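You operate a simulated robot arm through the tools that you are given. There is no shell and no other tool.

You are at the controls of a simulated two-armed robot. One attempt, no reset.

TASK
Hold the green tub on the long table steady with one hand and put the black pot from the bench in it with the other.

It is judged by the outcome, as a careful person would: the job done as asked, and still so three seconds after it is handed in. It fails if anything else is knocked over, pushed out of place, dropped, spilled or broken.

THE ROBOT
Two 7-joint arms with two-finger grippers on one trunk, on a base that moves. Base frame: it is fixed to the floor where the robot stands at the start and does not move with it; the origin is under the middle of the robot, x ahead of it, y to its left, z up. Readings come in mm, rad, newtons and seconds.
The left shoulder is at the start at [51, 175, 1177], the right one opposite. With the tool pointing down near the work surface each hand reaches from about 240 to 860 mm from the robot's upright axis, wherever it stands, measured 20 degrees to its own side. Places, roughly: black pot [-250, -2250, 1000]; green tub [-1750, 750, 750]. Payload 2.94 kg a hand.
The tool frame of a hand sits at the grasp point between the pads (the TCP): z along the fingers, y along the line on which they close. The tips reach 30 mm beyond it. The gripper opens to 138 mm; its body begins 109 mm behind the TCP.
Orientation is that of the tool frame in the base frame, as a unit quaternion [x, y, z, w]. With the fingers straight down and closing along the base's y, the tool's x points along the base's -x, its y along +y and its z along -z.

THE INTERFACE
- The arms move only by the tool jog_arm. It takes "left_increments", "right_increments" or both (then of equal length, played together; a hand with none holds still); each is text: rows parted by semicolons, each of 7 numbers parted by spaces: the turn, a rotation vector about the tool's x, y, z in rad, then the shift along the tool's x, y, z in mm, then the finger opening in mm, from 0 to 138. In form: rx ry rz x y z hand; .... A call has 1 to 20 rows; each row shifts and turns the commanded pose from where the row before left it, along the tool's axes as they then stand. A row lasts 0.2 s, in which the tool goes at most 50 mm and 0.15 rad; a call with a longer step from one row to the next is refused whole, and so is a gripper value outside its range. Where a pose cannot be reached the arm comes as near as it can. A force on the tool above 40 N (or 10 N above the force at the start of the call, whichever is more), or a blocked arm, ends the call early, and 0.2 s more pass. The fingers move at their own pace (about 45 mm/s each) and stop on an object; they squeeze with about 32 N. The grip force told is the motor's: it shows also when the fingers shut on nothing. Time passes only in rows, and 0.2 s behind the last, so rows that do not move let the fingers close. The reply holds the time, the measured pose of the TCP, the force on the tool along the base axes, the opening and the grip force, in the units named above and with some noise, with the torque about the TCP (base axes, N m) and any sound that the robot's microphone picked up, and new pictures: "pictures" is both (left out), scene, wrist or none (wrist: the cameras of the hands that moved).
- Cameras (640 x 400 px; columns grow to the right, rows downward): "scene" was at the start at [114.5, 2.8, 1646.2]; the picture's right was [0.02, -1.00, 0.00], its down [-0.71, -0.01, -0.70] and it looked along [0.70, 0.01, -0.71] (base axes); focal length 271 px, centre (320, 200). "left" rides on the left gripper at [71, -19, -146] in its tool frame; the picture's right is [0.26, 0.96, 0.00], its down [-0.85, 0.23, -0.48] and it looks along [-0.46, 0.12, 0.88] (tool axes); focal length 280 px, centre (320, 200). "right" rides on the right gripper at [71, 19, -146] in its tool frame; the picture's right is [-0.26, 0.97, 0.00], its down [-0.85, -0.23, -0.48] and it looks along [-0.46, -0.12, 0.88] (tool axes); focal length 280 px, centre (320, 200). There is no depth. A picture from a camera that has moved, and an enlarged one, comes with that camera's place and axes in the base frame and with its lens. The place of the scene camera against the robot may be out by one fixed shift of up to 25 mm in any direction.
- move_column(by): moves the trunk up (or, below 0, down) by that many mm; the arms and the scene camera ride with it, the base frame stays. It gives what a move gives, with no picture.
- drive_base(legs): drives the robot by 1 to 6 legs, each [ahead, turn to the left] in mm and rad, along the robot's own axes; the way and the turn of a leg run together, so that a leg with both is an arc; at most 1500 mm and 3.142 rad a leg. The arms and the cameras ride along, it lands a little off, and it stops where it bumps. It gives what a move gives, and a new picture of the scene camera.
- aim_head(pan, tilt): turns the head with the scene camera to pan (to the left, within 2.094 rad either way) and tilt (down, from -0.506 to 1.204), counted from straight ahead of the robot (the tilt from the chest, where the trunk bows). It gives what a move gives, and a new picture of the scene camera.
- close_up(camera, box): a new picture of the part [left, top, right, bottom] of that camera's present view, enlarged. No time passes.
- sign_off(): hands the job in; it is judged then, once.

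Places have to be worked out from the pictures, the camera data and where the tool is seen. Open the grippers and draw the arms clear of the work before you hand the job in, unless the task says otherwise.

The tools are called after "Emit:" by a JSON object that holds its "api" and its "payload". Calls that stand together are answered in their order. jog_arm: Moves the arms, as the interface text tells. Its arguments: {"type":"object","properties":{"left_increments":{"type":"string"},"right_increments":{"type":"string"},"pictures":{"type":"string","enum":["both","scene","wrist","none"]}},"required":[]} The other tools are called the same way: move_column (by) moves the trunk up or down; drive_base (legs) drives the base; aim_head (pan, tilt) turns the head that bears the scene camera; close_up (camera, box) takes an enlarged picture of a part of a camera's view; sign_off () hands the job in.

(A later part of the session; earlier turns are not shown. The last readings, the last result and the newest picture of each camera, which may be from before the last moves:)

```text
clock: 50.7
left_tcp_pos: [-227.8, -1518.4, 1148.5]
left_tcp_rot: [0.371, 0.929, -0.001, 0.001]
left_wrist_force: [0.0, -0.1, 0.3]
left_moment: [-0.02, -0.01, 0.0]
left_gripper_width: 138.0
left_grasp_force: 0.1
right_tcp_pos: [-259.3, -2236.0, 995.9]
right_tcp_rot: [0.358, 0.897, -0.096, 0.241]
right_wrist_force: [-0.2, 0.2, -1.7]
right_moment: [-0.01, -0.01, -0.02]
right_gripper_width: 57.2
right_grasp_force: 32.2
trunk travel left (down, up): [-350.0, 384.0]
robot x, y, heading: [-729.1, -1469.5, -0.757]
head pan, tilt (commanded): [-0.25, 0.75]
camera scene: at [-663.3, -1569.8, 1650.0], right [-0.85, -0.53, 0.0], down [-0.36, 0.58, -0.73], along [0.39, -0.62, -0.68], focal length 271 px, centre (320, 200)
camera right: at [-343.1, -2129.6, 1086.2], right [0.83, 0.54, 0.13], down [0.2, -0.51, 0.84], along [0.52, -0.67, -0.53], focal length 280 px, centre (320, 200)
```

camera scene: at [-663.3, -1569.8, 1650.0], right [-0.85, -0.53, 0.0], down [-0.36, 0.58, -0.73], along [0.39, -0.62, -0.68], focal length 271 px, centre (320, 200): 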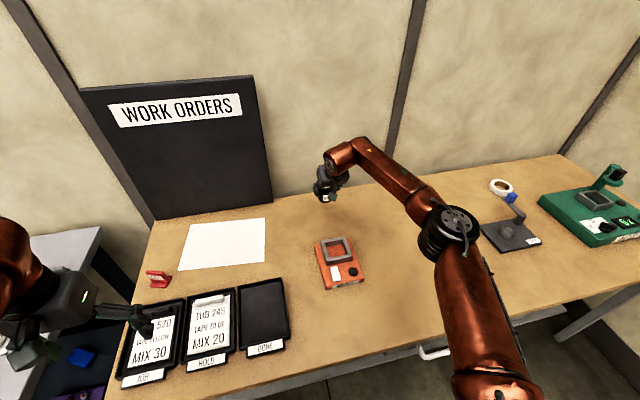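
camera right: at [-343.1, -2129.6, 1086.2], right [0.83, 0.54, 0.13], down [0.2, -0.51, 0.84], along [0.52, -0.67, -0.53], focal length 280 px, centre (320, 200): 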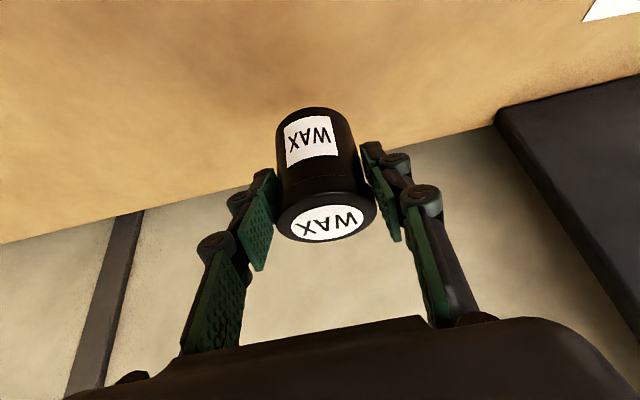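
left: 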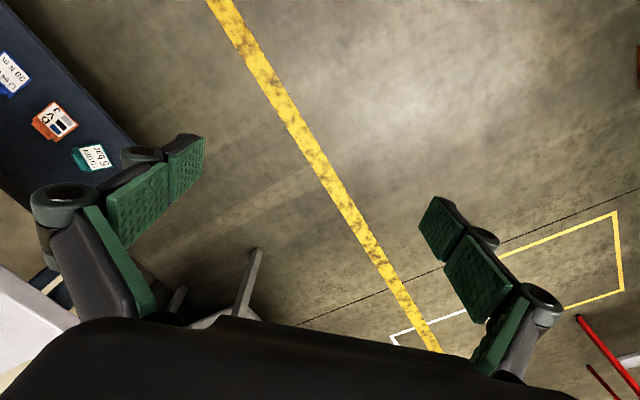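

The pot hangs upright and firm at about 0.17 kg. I'll raise it and draw it back toward me before reversing away from the bench.

Emit:
{"api": "jog_arm", "payload": {"right_increments": "0 0 0 -20 0 -34 0; 0 0 0 30 -4 -30 0; 0 0 0 30 -4 -30 0; 0 0 0 30 -4 -30 0; 0 0 0 30 -4 -30 0; 0 0 0 30 -4 -30 0; 0 0 0 30 -4 -30 0; 0 0 0 30 -4 -30 0; 0 0 0 30 -4 -30 0; 0 0 0 30 -4 -30 0; 0 0 0 30 -4 -30 0; 0 0 0 0 0 0 0; 0 0 0 0 0 0 0", "pictures": "both"}}

```text
clock: 53.5
left_tcp_pos: [-229.2, -1518.1, 1149.1]
left_tcp_rot: [0.371, 0.929, -0.001, 0.001]
left_wrist_force: [-0.3, -0.8, -0.2]
left_moment: [-0.02, 0.0, 0.02]
left_gripper_width: 137.9
left_grasp_force: 0.0
right_tcp_pos: [-584.4, -1981.8, 1146.0]
right_tcp_rot: [0.358, 0.897, -0.096, 0.242]
right_wrist_force: [-0.2, -0.4, -1.6]
right_moment: [0.05, 0.01, 0.01]
right_gripper_width: 57.7
right_grasp_force: 32.3
trunk travel left (down, up): [-350.0, 384.0]
robot x, y, heading: [-727.1, -1466.0, -0.765]
head pan, tilt (commanded): [-0.25, 0.75]
camera scene: at [-664.2, -1569.7, 1650.0], right [-0.85, -0.53, 0.0], down [-0.36, 0.58, -0.73], along [0.39, -0.62, -0.68], focal length 271 px, centre (320, 200)
camera right: at [-668.3, -1875.9, 1235.6], right [0.83, 0.54, 0.13], down [0.2, -0.51, 0.84], along [0.52, -0.67, -0.53], focal length 280 px, centre (320, 200)
```

scene: 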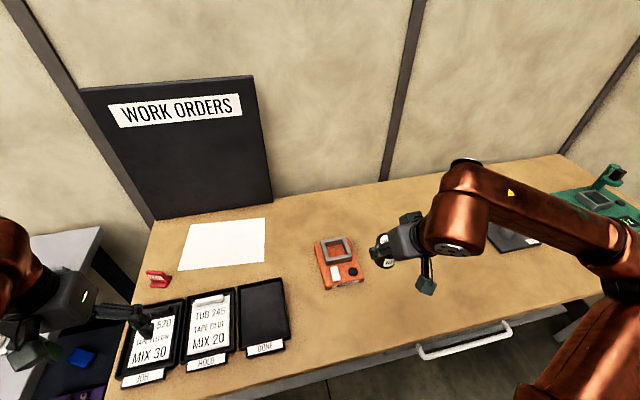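
right: 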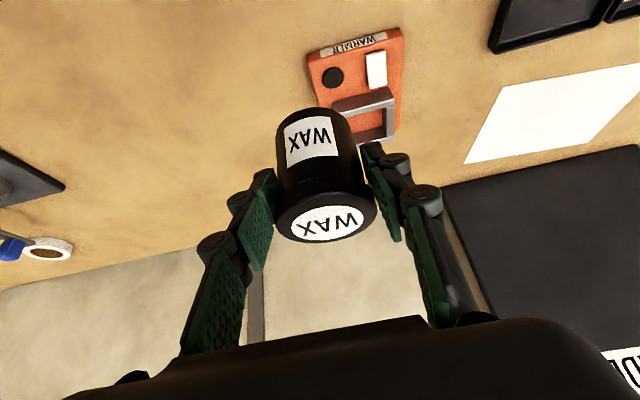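

The pot is held at about 457 mm ahead and 275 mm right of me, at z 1146. I'll turn slightly left so I diverge from the long table's side, reverse about 1100 mm, then look left at the tub's table.

Emit:
{"api": "drive_base", "payload": {"legs": [[-300, 0], [0, 0.06], [-900, 0]]}}

Emit:
{"api": "aim_head", "payload": {"pan": 1.9, "tilt": 0.7}}

```text
clock: 60.3
left_tcp_pos: [-1130.3, -701.3, 1150.6]
left_tcp_rot: [0.343, 0.939, 0.0, 0.001]
left_wrist_force: [0.0, -0.2, -0.1]
left_moment: [-0.02, 0.0, -0.01]
left_gripper_width: 138.2
left_grasp_force: 0.0
right_tcp_pos: [-1459.1, -1187.0, 1147.2]
right_tcp_rot: [0.332, 0.907, -0.088, 0.244]
right_wrist_force: [-0.4, 1.0, -1.4]
right_moment: [0.0, -0.02, 0.0]
right_gripper_width: 57.4
right_grasp_force: 31.9
trunk travel left (down, up): [-350.0, 384.0]
robot x, y, heading: [-1635.0, -679.1, -0.702]
head pan, tilt (commanded): [-0.25, 0.75]
camera scene: at [-1562.1, -778.4, 1650.0], right [-0.81, -0.58, 0.0], down [-0.4, 0.56, -0.73], along [0.42, -0.6, -0.68], focal length 271 px, centre (320, 200)
```

scene: 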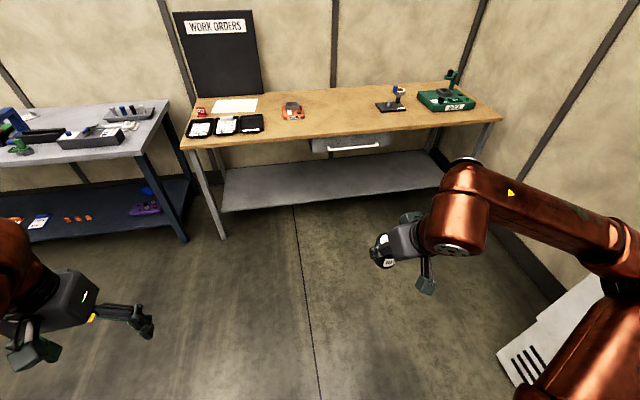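

```text
clock: 62.3
left_tcp_pos: [-1129.1, -702.3, 1149.1]
left_tcp_rot: [0.343, 0.939, -0.001, 0.001]
left_wrist_force: [0.2, -0.8, -0.2]
left_moment: [0.02, 0.03, 0.01]
left_gripper_width: 137.9
left_grasp_force: 0.0
right_tcp_pos: [-1457.0, -1186.9, 1146.1]
right_tcp_rot: [0.331, 0.907, -0.089, 0.244]
right_wrist_force: [0.8, 0.2, -1.1]
right_moment: [0.01, 0.02, -0.02]
right_gripper_width: 57.9
right_grasp_force: 32.2
trunk travel left (down, up): [-350.0, 384.0]
robot x, y, heading: [-1630.6, -682.8, -0.706]
head pan, tilt (commanded): [1.901, 0.7]
camera scene: at [-1578.9, -632.2, 1654.2], right [0.93, -0.36, 0.0], down [-0.23, -0.6, -0.77], along [0.28, 0.71, -0.64], focal length 271 px, centre (320, 200)
```

scene: 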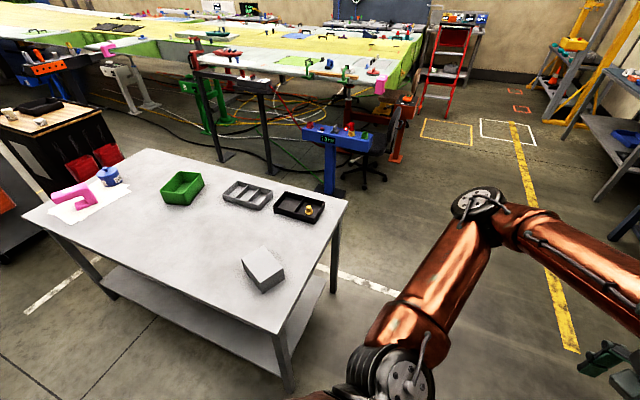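

The long table is clear in view now, and its top triangulates to z≈735. I'll zoom in on the tub.

Emit:
{"api": "close_up", "payload": {"camera": "scene", "box": [40, 150, 200, 250]}}

Emit:
{"api": "close_up", "payload": {"camera": "scene", "box": [150, 160, 246, 220]}}

```text
4.00 times, centred on (120, 200) of scene
camera zoom: at [-1578.9, -632.2, 1654.2], right [0.93, -0.36, 0.0], down [-0.23, -0.6, -0.77], along [0.28, 0.71, -0.64], focal length 1083 px, centre (1120, 200)
```

zoom: 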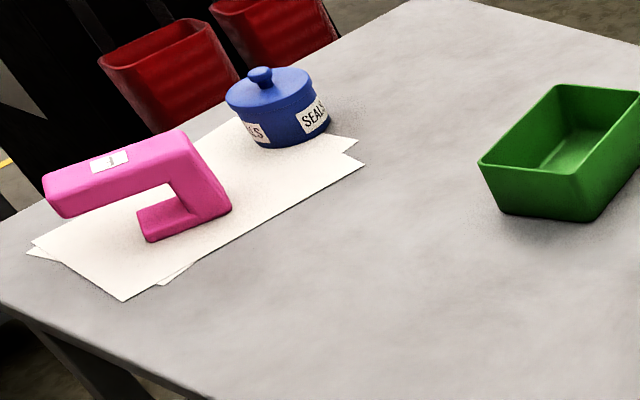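

```text
6.67 times, centred on (198, 190) of scene
camera zoom: at [-1578.9, -632.2, 1654.2], right [0.93, -0.36, 0.0], down [-0.23, -0.6, -0.77], along [0.28, 0.71, -0.64], focal length 1806 px, centre (1133, 267)
```

zoom: 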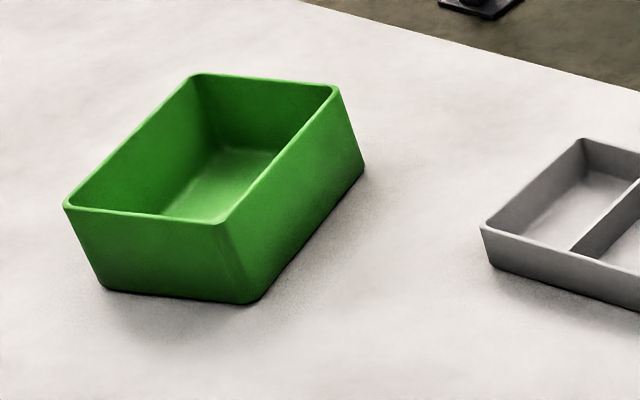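

The tub is about 125×174 mm at the rim, 86 mm high, centred near (-1838, 689), with its long axis at about 56°. I plan to stand on this side of the table, about 300 mm from the edge, facing heading ≈0.79. First I'll check the space behind me for a safe reverse.

Emit:
{"api": "aim_head", "payload": {"pan": 2.09, "tilt": 0.45}}

Emit:
{"api": "aim_head", "payload": {"pan": -2.09, "tilt": 0.55}}

```text
clock: 63.1
left_tcp_pos: [-1129.8, -702.1, 1149.6]
left_tcp_rot: [0.343, 0.939, -0.001, 0.0]
left_wrist_force: [-0.5, -0.3, -0.4]
left_moment: [0.03, 0.02, -0.04]
left_gripper_width: 138.1
left_grasp_force: 0.0
right_tcp_pos: [-1458.9, -1186.6, 1144.3]
right_tcp_rot: [0.332, 0.907, -0.089, 0.245]
right_wrist_force: [0.0, -0.7, -1.7]
right_moment: [-0.01, 0.0, 0.02]
right_gripper_width: 57.6
right_grasp_force: 31.8
trunk travel left (down, up): [-350.0, 384.0]
robot x, y, heading: [-1636.9, -680.5, -0.706]
head pan, tilt (commanded): [2.089, 0.45]
camera scene: at [-1592.9, -621.0, 1676.3], right [0.98, -0.18, 0.0], down [-0.08, -0.43, -0.9], along [0.16, 0.89, -0.44], focal length 271 px, centre (320, 200)
```

scene: 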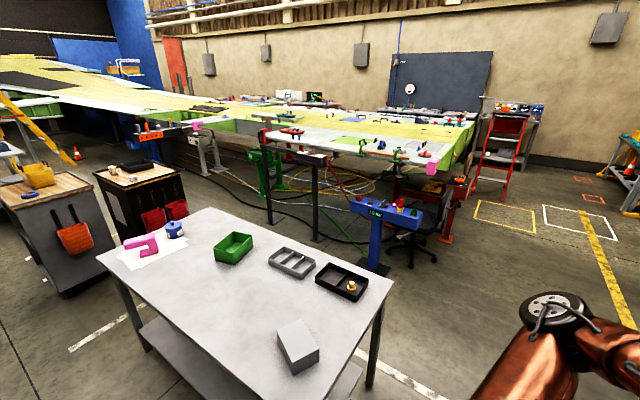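

```text
clock: 66.5
left_tcp_pos: [-1130.6, -701.5, 1149.8]
left_tcp_rot: [0.343, 0.939, 0.0, 0.001]
left_wrist_force: [-0.2, -0.3, 0.5]
left_moment: [0.02, -0.01, -0.03]
left_gripper_width: 137.9
left_grasp_force: 0.1
right_tcp_pos: [-1457.7, -1187.1, 1145.5]
right_tcp_rot: [0.332, 0.907, -0.089, 0.244]
right_wrist_force: [-0.2, -1.0, -0.1]
right_moment: [0.01, 0.01, -0.02]
right_gripper_width: 57.8
right_grasp_force: 32.4
trunk travel left (down, up): [-350.0, 384.0]
robot x, y, heading: [-1633.2, -683.4, -0.701]
head pan, tilt (commanded): [-2.089, 0.55]
camera scene: at [-1694.1, -742.3, 1667.4], right [-0.34, 0.94, 0.0], down [0.49, 0.18, -0.85], along [-0.8, -0.29, -0.52], focal length 271 px, centre (320, 200)
```

scene: 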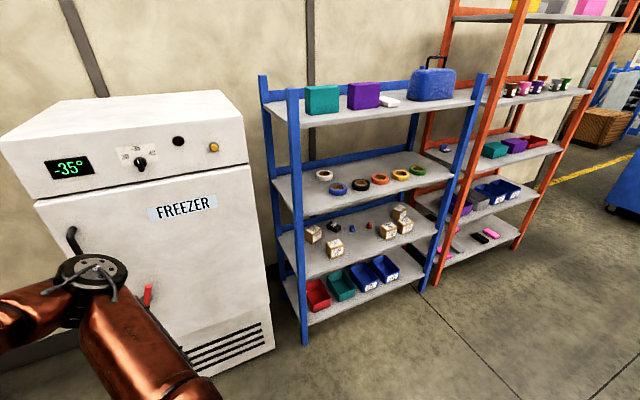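

The rack and freezer are about 1.4 m from the table side, so there's enough room to reverse 1.1 m and turn left toward the tub at about 550 mm from the edge.

Emit:
{"api": "drive_base", "payload": {"legs": [[0, 0.064], [-1122, 0]]}}

Emit:
{"api": "aim_head", "payload": {"pan": 1.5, "tilt": 0.7}}

```text
clock: 72.6
left_tcp_pos: [-2024.0, -5.0, 1149.0]
left_tcp_rot: [0.317, 0.948, 0.0, 0.0]
left_wrist_force: [-0.1, -0.4, -0.6]
left_moment: [0.0, 0.0, 0.02]
left_gripper_width: 138.1
left_grasp_force: 0.0
right_tcp_pos: [-2325.3, -508.6, 1145.5]
right_tcp_rot: [0.307, 0.916, -0.082, 0.246]
right_wrist_force: [-1.8, -0.2, -1.5]
right_moment: [0.01, -0.06, 0.0]
right_gripper_width: 57.6
right_grasp_force: 32.0
trunk travel left (down, up): [-350.0, 384.0]
robot x, y, heading: [-2526.8, -17.6, -0.648]
head pan, tilt (commanded): [-2.089, 0.55]
camera scene: at [-2584.6, -76.6, 1667.4], right [-0.4, 0.92, 0.0], down [0.48, 0.21, -0.85], along [-0.78, -0.34, -0.52], focal length 271 px, centre (320, 200)
```

scene: 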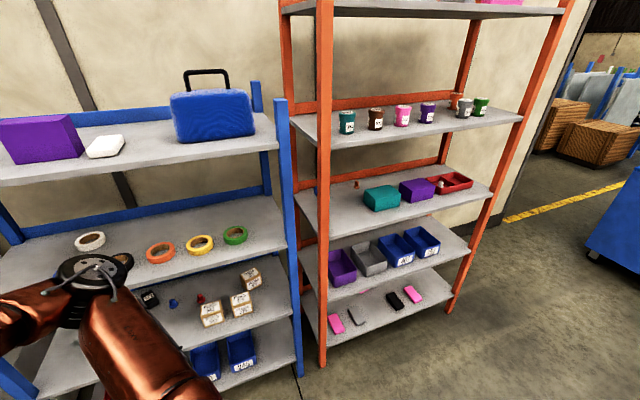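

```text
clock: 75.6
left_tcp_pos: [-2023.5, -6.3, 1148.9]
left_tcp_rot: [0.317, 0.949, 0.0, 0.0]
left_wrist_force: [-1.4, -0.4, -0.2]
left_moment: [0.02, -0.03, -0.03]
left_gripper_width: 137.9
left_grasp_force: 0.0
right_tcp_pos: [-2324.5, -507.8, 1146.2]
right_tcp_rot: [0.307, 0.916, -0.081, 0.246]
right_wrist_force: [-0.9, 0.0, -1.6]
right_moment: [0.01, 0.0, 0.04]
right_gripper_width: 57.6
right_grasp_force: 31.7
trunk travel left (down, up): [-350.0, 384.0]
robot x, y, heading: [-2523.2, -15.1, -0.643]
head pan, tilt (commanded): [1.499, 0.7]
camera scene: at [-2445.9, 22.6, 1654.2], right [0.75, -0.66, 0.0], down [-0.42, -0.49, -0.76], along [0.5, 0.58, -0.64], focal length 271 px, centre (320, 200)
```

scene: 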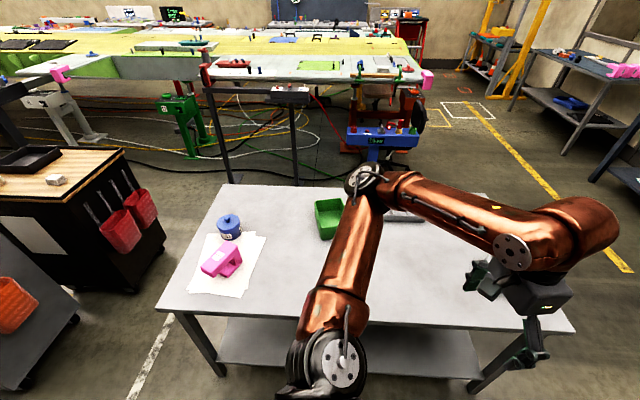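

The path is clear. I'll turn left to face the table squarely (heading ≈0.79).

Emit:
{"api": "drive_base", "payload": {"legs": [[0, 1.434]]}}

Emit:
{"api": "aim_head", "payload": {"pan": 0.0, "tilt": 0.75}}

```text
clock: 79.5
left_tcp_pos: [-2477.3, 485.2, 1149.5]
left_tcp_rot: [-0.396, 0.918, 0.001, 0.001]
left_wrist_force: [0.2, -0.1, 0.1]
left_moment: [-0.02, 0.0, -0.02]
left_gripper_width: 138.0
left_grasp_force: 0.1
right_tcp_pos: [-2011.5, 131.7, 1145.7]
right_tcp_rot: [-0.382, 0.887, 0.102, 0.239]
right_wrist_force: [-0.3, -0.2, -1.9]
right_moment: [0.01, -0.01, 0.02]
right_gripper_width: 57.7
right_grasp_force: 32.0
trunk travel left (down, up): [-350.0, 384.0]
robot x, y, heading: [-2523.8, -11.1, 0.817]
head pan, tilt (commanded): [1.499, 0.7]
camera scene: at [-2564.5, 84.4, 1654.2], right [0.74, 0.68, 0.0], down [0.44, -0.47, -0.76], along [-0.52, 0.56, -0.64], focal length 271 px, centre (320, 200)
```

scene: 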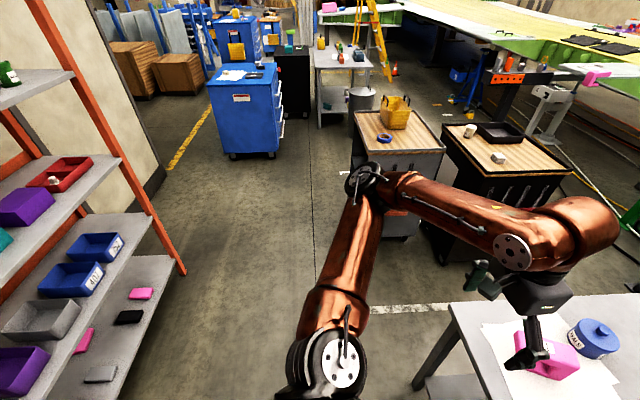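

```text
clock: 81.2
left_tcp_pos: [-2477.8, 487.2, 1150.7]
left_tcp_rot: [-0.397, 0.918, 0.001, 0.002]
left_wrist_force: [-0.3, 0.1, 0.2]
left_moment: [-0.04, -0.01, 0.01]
left_gripper_width: 138.1
left_grasp_force: 0.1
right_tcp_pos: [-2011.3, 132.0, 1145.1]
right_tcp_rot: [-0.382, 0.887, 0.104, 0.238]
right_wrist_force: [-0.1, 0.1, -1.8]
right_moment: [-0.03, -0.01, -0.07]
right_gripper_width: 57.4
right_grasp_force: 31.9
trunk travel left (down, up): [-350.0, 384.0]
robot x, y, heading: [-2524.8, -13.7, 0.812]
head pan, tilt (commanded): [0.0, 0.75]
camera scene: at [-2450.0, 81.9, 1649.9], right [0.73, -0.69, 0.0], down [-0.47, -0.5, -0.73], along [0.5, 0.53, -0.68], focal length 271 px, centre (320, 200)
```

scene: 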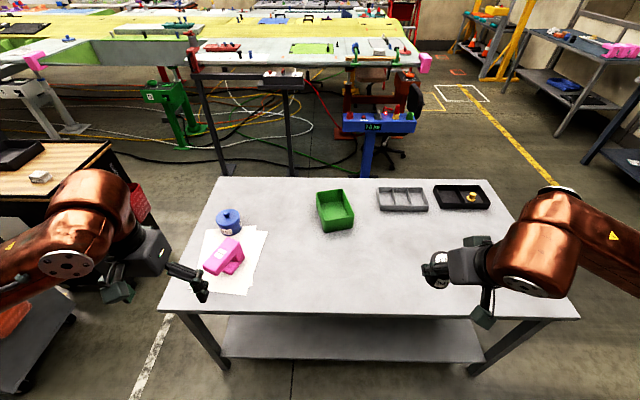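

Heading is now 0.815, the table edge is about 530 mm ahead, and the tub is nearly straight in front. I'll zoom in to measure it more carefully.

Emit:
{"api": "close_up", "payload": {"camera": "scene", "box": [287, 170, 383, 230]}}

```text
6.67 times, centred on (335, 200) of scene
camera zoom: at [-2450.0, 81.9, 1649.9], right [0.73, -0.69, 0.0], down [-0.47, -0.5, -0.73], along [0.5, 0.53, -0.68], focal length 1806 px, centre (220, 200)
```

zoom: 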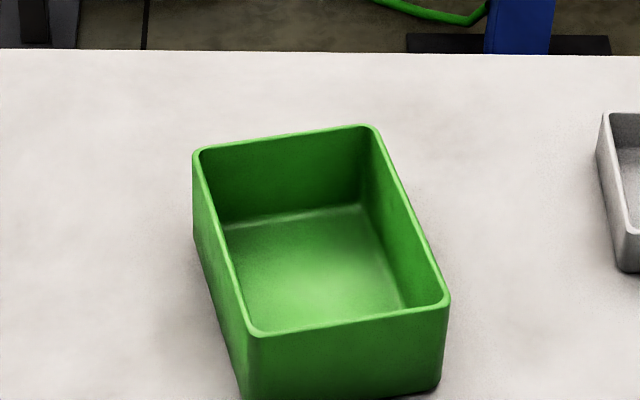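

In my robot frame the tub centre is about 990 mm ahead and 65 mm right, with its long axis about 12° left of straight ahead. For room inside the tub, the right fingers should close along that long axis, so I'll yaw the right hand 90° to the left about the vertical here in free space. The pot stays upright.

Emit:
{"api": "jog_arm", "payload": {"right_increments": "-0.065 0 -0.1126 0 0 0 0; -0.065 0 -0.1126 0 0 0 0; -0.065 0 -0.1126 0 0 0 0; -0.065 0 -0.1126 0 0 0 0; -0.065 0 -0.1126 0 0 0 0; -0.065 0 -0.1126 0 0 0 0; -0.065 0 -0.1126 0 0 0 0; -0.065 0 -0.1126 0 0 0 0; -0.065 0 -0.1126 0 0 0 0; -0.065 0 -0.1126 0 0 0 0; -0.065 0 -0.1126 0 0 0 0; -0.065 0 -0.1126 0 0 0 0; 0 0 0 0 0 0 0; 0 0 0 0 0 0 0", "pictures": "both"}}

```text
clock: 84.2
left_tcp_pos: [-2477.9, 486.9, 1150.1]
left_tcp_rot: [-0.396, 0.918, 0.0, 0.001]
left_wrist_force: [-0.5, 0.9, 0.5]
left_moment: [-0.01, -0.03, 0.01]
left_gripper_width: 138.1
left_grasp_force: 0.0
right_tcp_pos: [-2208.5, 104.7, 1199.2]
right_tcp_rot: [0.896, -0.362, -0.24, -0.098]
right_wrist_force: [-0.4, 0.1, -2.3]
right_moment: [0.0, -0.02, -0.01]
right_gripper_width: 57.8
right_grasp_force: 32.1
right hand out of reach, approached as far as the arm can: row 6, 7, 8, 9, 10, 11, 12
trunk travel left (down, up): [-350.0, 384.0]
robot x, y, heading: [-2526.5, -14.8, 0.816]
head pan, tilt (commanded): [0.0, 0.75]
camera scene: at [-2450.6, 82.4, 1649.9], right [0.73, -0.69, 0.0], down [-0.47, -0.5, -0.73], along [0.5, 0.53, -0.68], focal length 271 px, centre (320, 200)
camera right: at [-2126.0, -2.1, 1288.9], right [-0.83, -0.54, 0.13], down [-0.2, 0.51, 0.84], along [-0.51, 0.67, -0.53], focal length 280 px, centre (320, 200)
```

scene: 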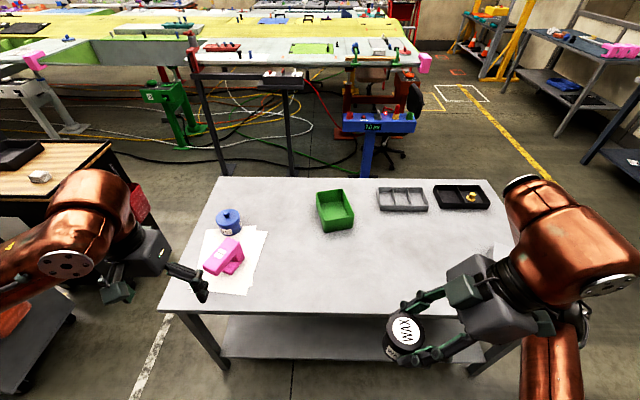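
right: 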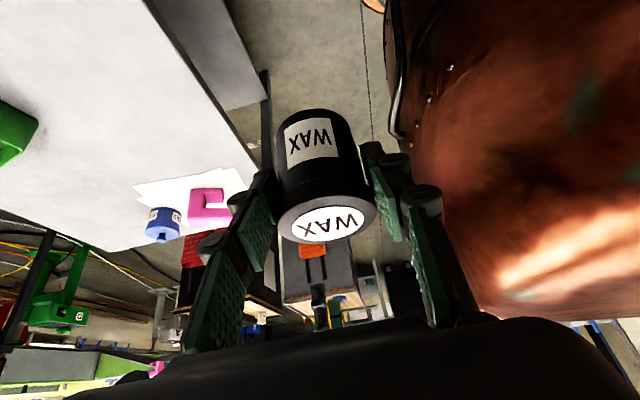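

The hand turned as asked, but its place slid to about (303, -150) in my frame because that spot was out of reach with this yaw. The working spot further forward should suit it better, so I'll move the hand forward and slightly down in free air and see.

Emit:
{"api": "jog_arm", "payload": {"right_increments": "0 0 0 0 -40 0 0; 0 0 0 0 -40 0 0; 0 0 0 0 -40 0 0; 0 0 0 0 -40 0 0; 0 0 0 0 -40 0 0; 0 0 0 0 0 0 0; 0 0 0 0 0 0 0", "pictures": "both"}}

```text
clock: 85.8
left_tcp_pos: [-2477.9, 487.1, 1148.9]
left_tcp_rot: [-0.396, 0.918, 0.001, 0.001]
left_wrist_force: [0.3, 0.2, -0.4]
left_moment: [0.0, 0.01, -0.02]
left_gripper_width: 137.7
left_grasp_force: 0.0
right_tcp_pos: [-2232.8, 185.7, 1219.3]
right_tcp_rot: [0.895, -0.364, -0.239, -0.098]
right_wrist_force: [0.4, 0.2, -1.9]
right_moment: [0.0, -0.02, -0.01]
right_gripper_width: 57.6
right_grasp_force: 31.9
right hand out of reach, approached as far as the arm can: row 1, 2, 3, 4, 5
trunk travel left (down, up): [-350.0, 384.0]
robot x, y, heading: [-2525.2, -15.5, 0.811]
head pan, tilt (commanded): [0.0, 0.75]
camera scene: at [-2450.3, 82.4, 1649.9], right [0.73, -0.69, 0.0], down [-0.47, -0.5, -0.73], along [0.5, 0.53, -0.68], focal length 271 px, centre (320, 200)
camera right: at [-2148.9, 78.8, 1309.5], right [-0.83, -0.53, 0.13], down [-0.2, 0.51, 0.84], along [-0.51, 0.67, -0.53], focal length 280 px, centre (320, 200)
```

scene: 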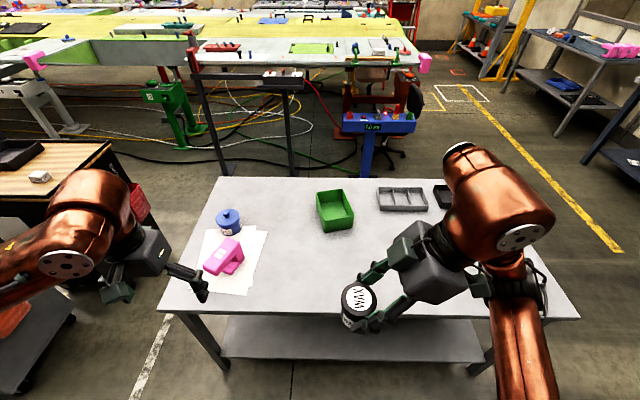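
right: 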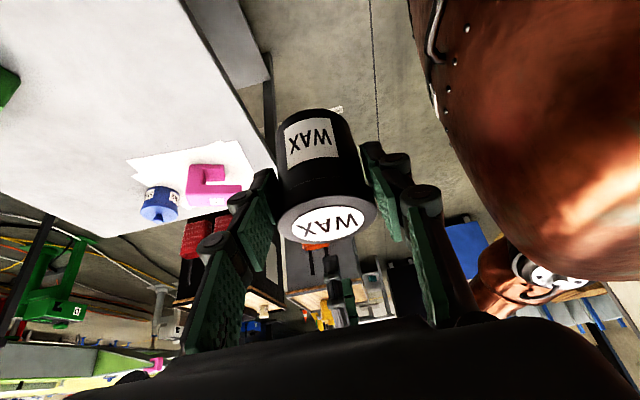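

With a full 90° yaw the right hand can't reach the working spot. A yaw of about 45–60° still gives enough room in the tub, so I'll undo about half the turn while easing forward and watch where the arm settles.

Emit:
{"api": "jog_arm", "payload": {"right_increments": "0.065 0 0.1126 -1.5 -25 0.9 0; 0.065 0 0.1126 -4.3 -24.5 2.5 0; 0.065 0 0.1126 -7 -23.6 4.1 0; 0.065 0 0.1126 -9.6 -22.4 5.6 0; 0 0 0 0 0 0 0; 0 0 0 0 0 0 0", "pictures": "both"}}

```text
clock: 87.2
left_tcp_pos: [-2477.0, 486.4, 1149.7]
left_tcp_rot: [-0.396, 0.918, 0.001, 0.0]
left_wrist_force: [0.6, -0.3, 0.3]
left_moment: [-0.01, 0.01, 0.04]
left_gripper_width: 138.1
left_grasp_force: 0.0
right_tcp_pos: [-2168.1, 262.6, 1216.5]
right_tcp_rot: [0.772, -0.58, -0.208, -0.157]
right_wrist_force: [-1.1, 0.2, -1.2]
right_moment: [0.0, 0.04, 0.02]
right_gripper_width: 57.6
right_grasp_force: 32.3
trunk travel left (down, up): [-350.0, 384.0]
robot x, y, heading: [-2527.4, -16.7, 0.815]
head pan, tilt (commanded): [0.0, 0.75]
camera scene: at [-2450.2, 82.2, 1649.9], right [0.73, -0.69, 0.0], down [-0.47, -0.5, -0.73], along [0.5, 0.53, -0.68], focal length 271 px, centre (320, 200)
camera right: at [-2149.0, 128.2, 1307.3], right [-0.99, -0.05, 0.13], down [0.08, 0.54, 0.84], along [-0.11, 0.84, -0.53], focal length 280 px, centre (320, 200)
```

scene: 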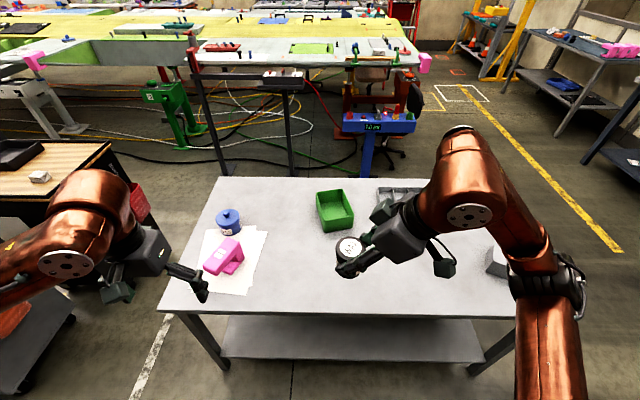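
right: 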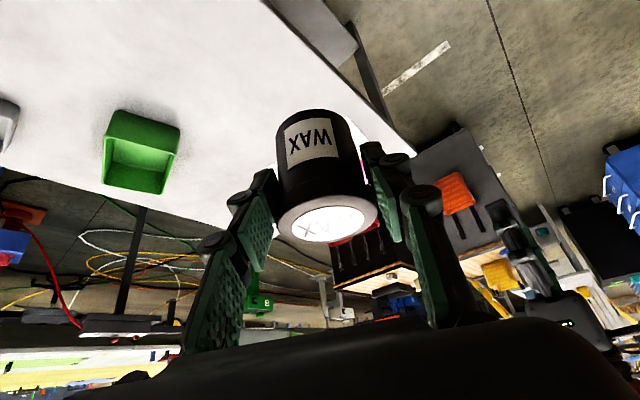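

The arm is comfortable at about 60° of yaw, at (448, -71) in my frame, and the next row is counted from the real pose. I'll use the right wrist camera's view of the tub to check its position against the scene camera.

Emit:
{"api": "close_up", "payload": {"camera": "right", "box": [70, 95, 214, 185]}}

Emit:
{"api": "close_up", "payload": {"camera": "right", "box": [60, 120, 220, 220]}}

```text
4.44 times, centred on (142, 140) of right
camera zoom: at [-2149.0, 128.2, 1307.3], right [-0.99, -0.05, 0.13], down [0.08, 0.54, 0.84], along [-0.11, 0.84, -0.53], focal length 1246 px, centre (1111, 467)
```

zoom: 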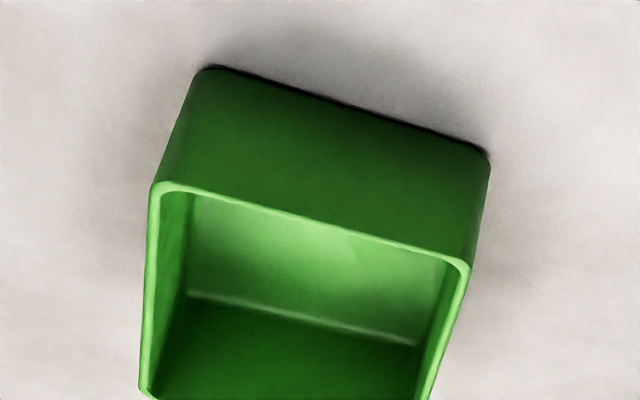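

```text
4.00 times, centred on (140, 170) of right
camera zoom: at [-2149.0, 128.2, 1307.3], right [-0.99, -0.05, 0.13], down [0.08, 0.54, 0.84], along [-0.11, 0.84, -0.53], focal length 1122 px, centre (1040, 320)
```

zoom: 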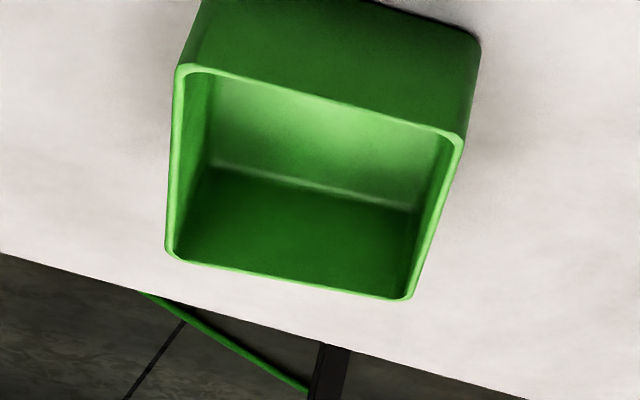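

Wrist and scene views agree on the tub centre at ≈(-1820, 652), rim z≈855 and table top ≈770. That is 970 mm ahead and 57 mm right of me. I'll advance in two steps, first 150 mm with a slight shift right, then re-check the edge distance.

Emit:
{"api": "drive_base", "payload": {"legs": [[0, -0.176], [150, 0]]}}

Emit:
{"api": "aim_head", "payload": {"pan": 0.16, "tilt": 1.2}}

```text
clock: 89.2
left_tcp_pos: [-2275.1, 556.9, 1152.0]
left_tcp_rot: [-0.315, 0.949, 0.002, 0.004]
left_wrist_force: [-0.9, 0.3, 0.6]
left_moment: [0.04, -0.08, 0.03]
left_gripper_width: 137.8
left_grasp_force: 0.1
right_tcp_pos: [-2010.4, 281.1, 1220.7]
right_tcp_rot: [0.719, -0.643, -0.192, -0.178]
right_wrist_force: [-1.0, -0.3, 0.3]
right_moment: [0.01, -0.09, -0.02]
right_gripper_width: 57.7
right_grasp_force: 31.7
trunk travel left (down, up): [-350.0, 384.0]
robot x, y, heading: [-2406.3, 79.4, 0.638]
head pan, tilt (commanded): [0.0, 0.75]
camera scene: at [-2320.1, 150.0, 1650.9], right [0.6, -0.8, 0.0], down [-0.55, -0.4, -0.73], along [0.59, 0.44, -0.68], focal length 271 px, centre (320, 200)
```

scene: 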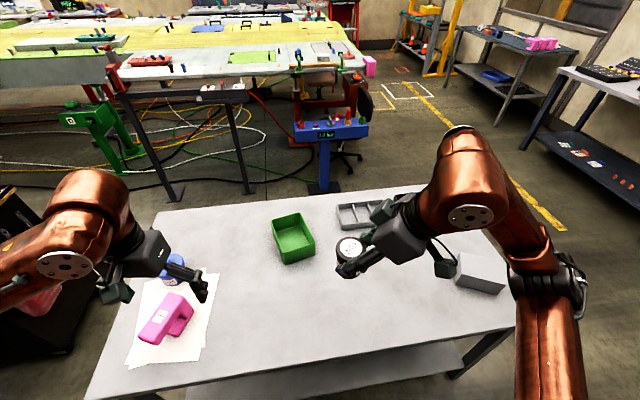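

```text
clock: 90.1
left_tcp_pos: [-2272.4, 557.4, 1151.7]
left_tcp_rot: [-0.315, 0.949, 0.002, 0.002]
left_wrist_force: [0.1, -0.2, 0.8]
left_moment: [-0.01, -0.02, -0.02]
left_gripper_width: 138.2
left_grasp_force: 0.1
right_tcp_pos: [-2007.9, 284.6, 1218.5]
right_tcp_rot: [0.718, -0.645, -0.193, -0.176]
right_wrist_force: [-0.9, 0.2, -1.3]
right_moment: [-0.04, 0.01, -0.02]
right_gripper_width: 57.7
right_grasp_force: 31.8
trunk travel left (down, up): [-350.0, 384.0]
robot x, y, heading: [-2407.4, 73.6, 0.641]
head pan, tilt (commanded): [0.161, 1.201]
camera scene: at [-2342.6, 144.5, 1618.4], right [0.72, -0.7, 0.0], down [-0.65, -0.67, -0.36], along [0.25, 0.26, -0.93], focal length 271 px, centre (320, 200)
```

scene: 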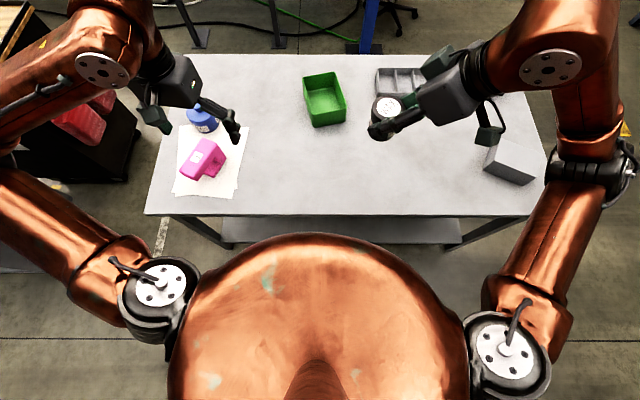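

The edge is about 378 mm from my axis, and the table normal is at heading 0.80. I'll go 70 mm further and turn square to the table.

Emit:
{"api": "drive_base", "payload": {"legs": [[70, 0], [0, 0.16]]}}

Emit:
{"api": "aim_head", "payload": {"pan": 0.0, "tilt": 0.9}}

```text
clock: 91.8
left_tcp_pos: [-2301.2, 613.0, 1152.5]
left_tcp_rot: [-0.391, 0.92, 0.001, 0.005]
left_wrist_force: [-1.0, -0.8, -0.3]
left_moment: [0.09, -0.15, -0.02]
left_gripper_width: 138.0
left_grasp_force: 0.1
right_tcp_pos: [-1994.4, 384.2, 1222.4]
right_tcp_rot: [0.77, -0.583, -0.205, -0.162]
right_wrist_force: [-2.0, -0.7, -0.2]
right_moment: [0.01, -0.13, -0.05]
right_gripper_width: 57.4
right_grasp_force: 31.6
trunk travel left (down, up): [-350.0, 384.0]
robot x, y, heading: [-2353.7, 115.8, 0.8]
head pan, tilt (commanded): [0.161, 1.201]
camera scene: at [-2303.7, 193.9, 1618.9], right [0.82, -0.57, 0.0], down [-0.53, -0.76, -0.37], along [0.21, 0.3, -0.93], focal length 271 px, centre (320, 200)
```

scene: 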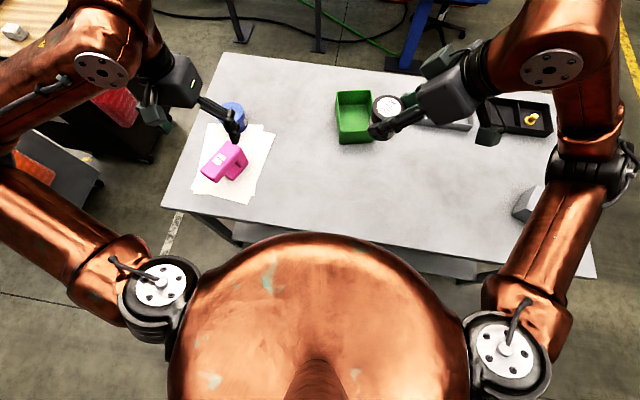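

```text
clock: 92.6
left_tcp_pos: [-2297.6, 615.5, 1149.6]
left_tcp_rot: [-0.393, 0.92, 0.002, 0.004]
left_wrist_force: [0.1, -0.1, 1.3]
left_moment: [0.0, 0.0, -0.02]
left_gripper_width: 138.0
left_grasp_force: 0.1
right_tcp_pos: [-1990.8, 389.0, 1220.1]
right_tcp_rot: [0.77, -0.582, -0.206, -0.159]
right_wrist_force: [-0.8, 0.6, -1.3]
right_moment: [-0.02, -0.05, -0.02]
right_gripper_width: 57.7
right_grasp_force: 32.0
trunk travel left (down, up): [-350.0, 384.0]
robot x, y, heading: [-2352.4, 115.7, 0.806]
head pan, tilt (commanded): [0.0, 0.901]
camera scene: at [-2278.0, 206.2, 1638.0], right [0.72, -0.69, 0.0], down [-0.54, -0.56, -0.62], along [0.43, 0.45, -0.78], focal length 271 px, centre (320, 200)
```

scene: 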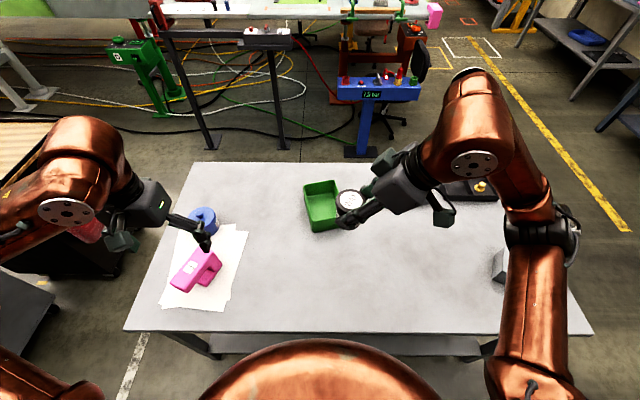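

I'm at (-2352, 116), heading 0.806, with the tub about 756 mm ahead and 13 mm right. I'll lower the trunk 120 mm so both arms can work at rim height; everything stays well above the table objects.

Emit:
{"api": "move_column", "payload": {"by": -120}}

```text
clock: 94.1
left_tcp_pos: [-2296.7, 615.5, 1030.9]
left_tcp_rot: [-0.392, 0.92, 0.002, 0.003]
left_wrist_force: [-0.1, -1.0, -0.2]
left_moment: [0.04, -0.02, -0.01]
left_gripper_width: 138.0
left_grasp_force: 0.1
right_tcp_pos: [-1991.5, 387.6, 1100.3]
right_tcp_rot: [0.77, -0.583, -0.207, -0.16]
right_wrist_force: [0.2, -0.5, -0.6]
right_moment: [-0.01, -0.02, 0.03]
right_gripper_width: 57.6
right_grasp_force: 31.8
trunk travel left (down, up): [-230.0, 504.0]
robot x, y, heading: [-2349.3, 116.6, 0.803]
head pan, tilt (commanded): [0.0, 0.901]
```

Both hands fit better if the right one holds the pot from straight above, since the present 30° tilt would crowd the tub walls. I'll set the pot down gently on the free table space in front of the tub and regrasp it vertically, lowering first to just above the table.

Emit:
{"api": "jog_arm", "payload": {"right_increments": "0 0 0 15.7 -11.8 37.1 0; 0 0 0 15.7 -11.8 37.1 0; 0 0 0 15.7 -11.8 37.1 0; 0 0 0 15.7 -11.8 37.1 0; 0 0 0 15.7 -11.8 37.1 0; 0 0 0 0 0 0 0; 0 0 0 0 0 0 0", "pictures": "both"}}

```text
clock: 95.7
left_tcp_pos: [-2296.7, 615.3, 1030.7]
left_tcp_rot: [-0.392, 0.92, 0.002, 0.002]
left_wrist_force: [-0.4, 0.0, 0.0]
left_moment: [0.0, 0.02, 0.01]
left_gripper_width: 138.0
left_grasp_force: 0.1
right_tcp_pos: [-1938.3, 427.7, 900.0]
right_tcp_rot: [0.769, -0.583, -0.206, -0.16]
right_wrist_force: [-0.2, -0.8, -1.9]
right_moment: [0.02, 0.0, -0.02]
right_gripper_width: 57.5
right_grasp_force: 32.0
trunk travel left (down, up): [-230.0, 504.0]
robot x, y, heading: [-2350.2, 117.4, 0.804]
head pan, tilt (commanded): [0.0, 0.901]
camera scene: at [-2222.8, 263.0, 1514.3], right [0.72, -0.69, 0.0], down [-0.54, -0.56, -0.62], along [0.43, 0.45, -0.78], focal length 271 px, centre (320, 200)
camera right: at [-1920.6, 292.5, 989.7], right [-0.99, -0.04, 0.13], down [0.08, 0.54, 0.84], along [-0.1, 0.84, -0.53], focal length 280 px, centre (320, 200)
```

scene: 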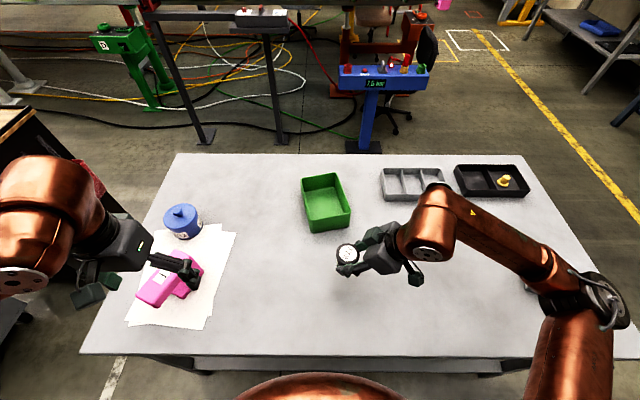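
right: 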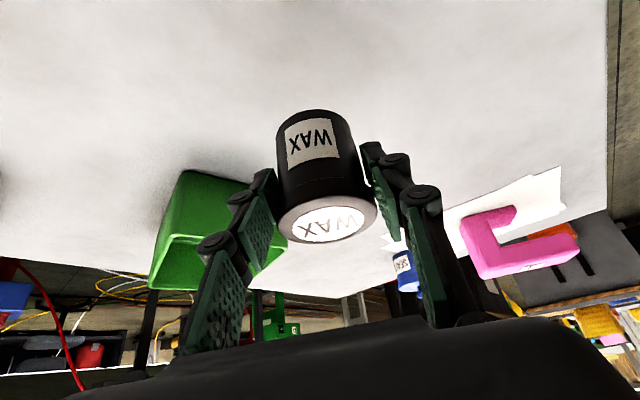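

The pot is hovering at z 900. I'll zoom in on the tub's base corners in this wrist view to pin down the table height by parallax with the earlier wrist picture.

Emit:
{"api": "close_up", "payload": {"camera": "right", "box": [130, 150, 290, 250]}}

Emit:
{"api": "close_up", "payload": {"camera": "scene", "box": [290, 160, 450, 260]}}

```text
4.00 times, centred on (210, 200) of right
camera zoom: at [-1920.6, 292.5, 989.7], right [-0.99, -0.04, 0.13], down [0.08, 0.54, 0.84], along [-0.1, 0.84, -0.53], focal length 1122 px, centre (760, 200)
```

zoom: 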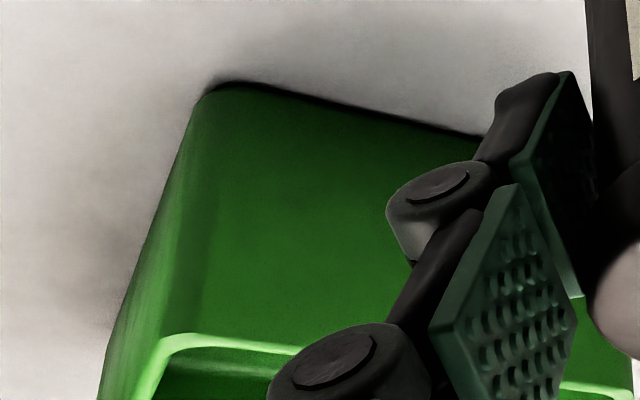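

```text
4.00 times, centred on (370, 210) of scene
camera zoom: at [-2222.8, 263.0, 1514.3], right [0.72, -0.69, 0.0], down [-0.54, -0.56, -0.62], along [0.43, 0.45, -0.78], focal length 1083 px, centre (120, 160)
```

zoom: 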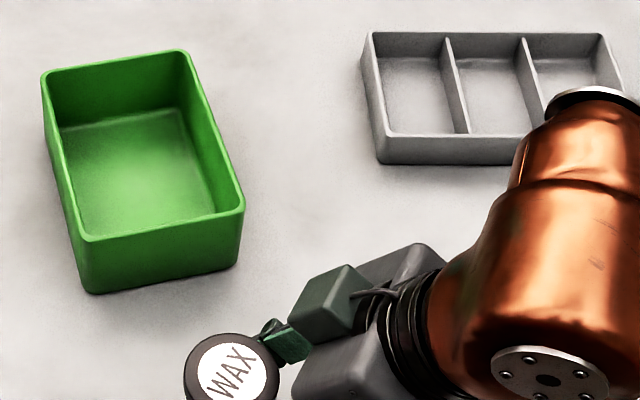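

Parallax gives table top z≈769, tub rim ≈853, tub centre ≈(-1816, 652), long axis at 60° and outer rim ≈127×170 mm. The pot should touch down with the TCP near z 810, so I'll descend to just above that.

Emit:
{"api": "jog_arm", "payload": {"right_increments": "0 0 0 13.5 0 23.4 0; 0 0 0 13.5 0 23.4 0; 0 0 0 11 0 19 0; 0 0 0 0 0 0 0; 0 0 0 0 0 0 0", "pictures": "wrist"}}

```text
clock: 96.9
left_tcp_pos: [-2298.9, 614.7, 1032.2]
left_tcp_rot: [-0.392, 0.92, 0.003, 0.004]
left_wrist_force: [0.0, -0.2, 0.3]
left_moment: [0.02, 0.0, -0.02]
left_gripper_width: 137.9
left_grasp_force: 0.1
right_tcp_pos: [-1939.8, 428.5, 828.0]
right_tcp_rot: [0.769, -0.582, -0.208, -0.163]
right_wrist_force: [1.8, -3.8, 31.9]
right_moment: [0.36, 0.42, 0.15]
right_gripper_width: 53.4
right_grasp_force: 32.3
trunk travel left (down, up): [-230.0, 504.0]
robot x, y, heading: [-2348.1, 117.5, 0.801]
head pan, tilt (commanded): [0.0, 0.901]
camera right: at [-1922.5, 292.9, 916.4], right [-0.99, -0.04, 0.12], down [0.08, 0.53, 0.84], along [-0.1, 0.85, -0.52], focal length 280 px, centre (320, 200)
```

right: 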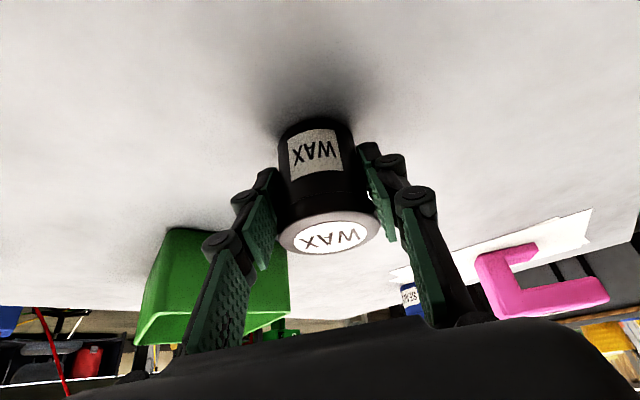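

The pot touched down earlier than expected: 32 N at TCP z 828, with the pot slipping about 7 mm up in the grip. The table must be nearer z≈788. I'll raise the hand slightly to relieve the force before releasing.

Emit:
{"api": "jog_arm", "payload": {"right_increments": "0 0 0 -2 0 -3.5 0; 0 0 0 0 0 0 0; 0 0 0 0 0 0 0", "pictures": "wrist"}}

```text
clock: 97.7
left_tcp_pos: [-2298.0, 614.7, 1032.0]
left_tcp_rot: [-0.392, 0.92, 0.003, 0.003]
left_wrist_force: [-0.2, 1.3, -0.5]
left_moment: [-0.03, 0.02, 0.02]
left_gripper_width: 138.1
left_grasp_force: 0.0
right_tcp_pos: [-1940.1, 429.5, 828.1]
right_tcp_rot: [0.77, -0.582, -0.205, -0.16]
right_wrist_force: [-4.9, 1.6, 14.1]
right_moment: [0.55, 0.38, 0.15]
right_gripper_width: 52.7
right_grasp_force: 32.0
trunk travel left (down, up): [-230.0, 504.0]
robot x, y, heading: [-2348.9, 118.8, 0.802]
head pan, tilt (commanded): [0.0, 0.901]
camera right: at [-1922.0, 293.8, 917.6], right [-0.99, -0.04, 0.13], down [0.08, 0.54, 0.84], along [-0.1, 0.84, -0.53], focal length 280 px, centre (320, 200)
```

right: 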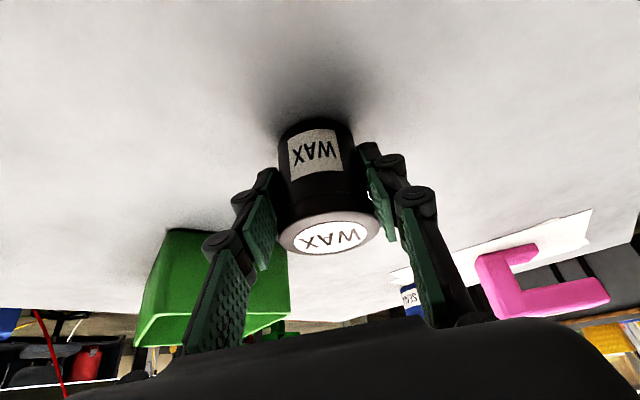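

Force has fallen to 14 N. I'll raise about 3 mm more to bring it near zero.

Emit:
{"api": "jog_arm", "payload": {"right_increments": "0 0 0 -1.4 0 -2.4 0; 0 0 0 0 0 0 0; 0 0 0 0 0 0 0", "pictures": "none"}}

```text
clock: 98.5
left_tcp_pos: [-2298.2, 615.2, 1030.6]
left_tcp_rot: [-0.391, 0.92, 0.002, 0.002]
left_wrist_force: [1.3, -0.1, 0.6]
left_moment: [0.01, 0.0, 0.04]
left_gripper_width: 138.0
left_grasp_force: 0.1
right_tcp_pos: [-1938.5, 428.7, 829.8]
right_tcp_rot: [0.769, -0.583, -0.206, -0.159]
right_wrist_force: [-0.1, -0.3, -0.7]
right_moment: [-0.02, -0.03, -0.03]
right_gripper_width: 53.3
right_grasp_force: 32.1
trunk travel left (down, up): [-230.0, 504.0]
robot x, y, heading: [-2350.5, 120.9, 0.803]
head pan, tilt (commanded): [0.0, 0.901]
```

The force is about zero, so the pot is resting on the table at TCP z≈830. I'll open the fingers and look.

Emit:
{"api": "jog_arm", "payload": {"right_increments": "0 0 0 0 0 0 70; 0 0 0 0 0 0 90; 0 0 0 0 0 0 138; 0 0 0 0 0 0 138; 0 0 0 0 0 0 138; 0 0 0 0 0 0 138", "pictures": "both"}}

```text
clock: 99.9
left_tcp_pos: [-2297.3, 615.5, 1030.6]
left_tcp_rot: [-0.392, 0.92, 0.003, 0.004]
left_wrist_force: [0.5, -0.1, -0.2]
left_moment: [0.0, 0.02, -0.01]
left_gripper_width: 138.2
left_grasp_force: 0.2
right_tcp_pos: [-1939.0, 429.7, 831.0]
right_tcp_rot: [0.77, -0.583, -0.206, -0.16]
right_wrist_force: [0.3, 0.2, -0.6]
right_moment: [0.03, -0.01, -0.01]
right_gripper_width: 138.0
right_grasp_force: 0.2
trunk travel left (down, up): [-230.0, 504.0]
robot x, y, heading: [-2347.1, 118.0, 0.802]
head pan, tilt (commanded): [0.0, 0.901]
camera scene: at [-2223.1, 263.0, 1514.4], right [0.72, -0.69, 0.0], down [-0.54, -0.56, -0.62], along [0.43, 0.45, -0.78], focal length 271 px, centre (320, 200)
camera right: at [-1920.8, 293.9, 920.1], right [-0.99, -0.04, 0.13], down [0.08, 0.54, 0.84], along [-0.1, 0.84, -0.53], focal length 280 px, centre (320, 200)
```

scene: 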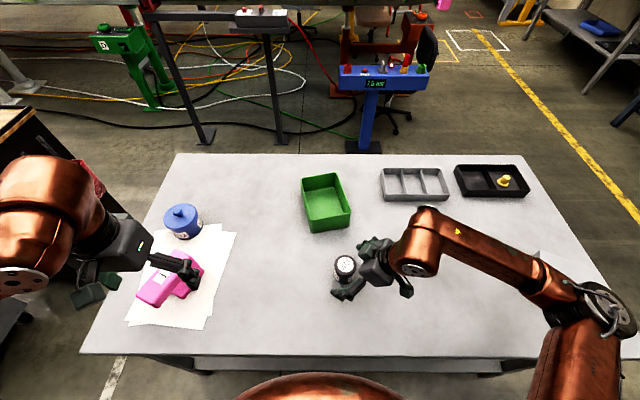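
right: 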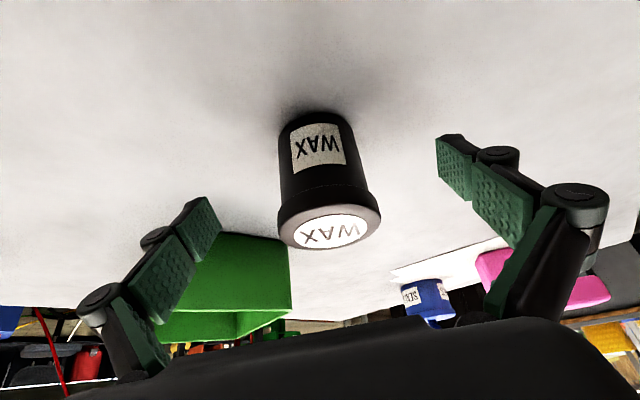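

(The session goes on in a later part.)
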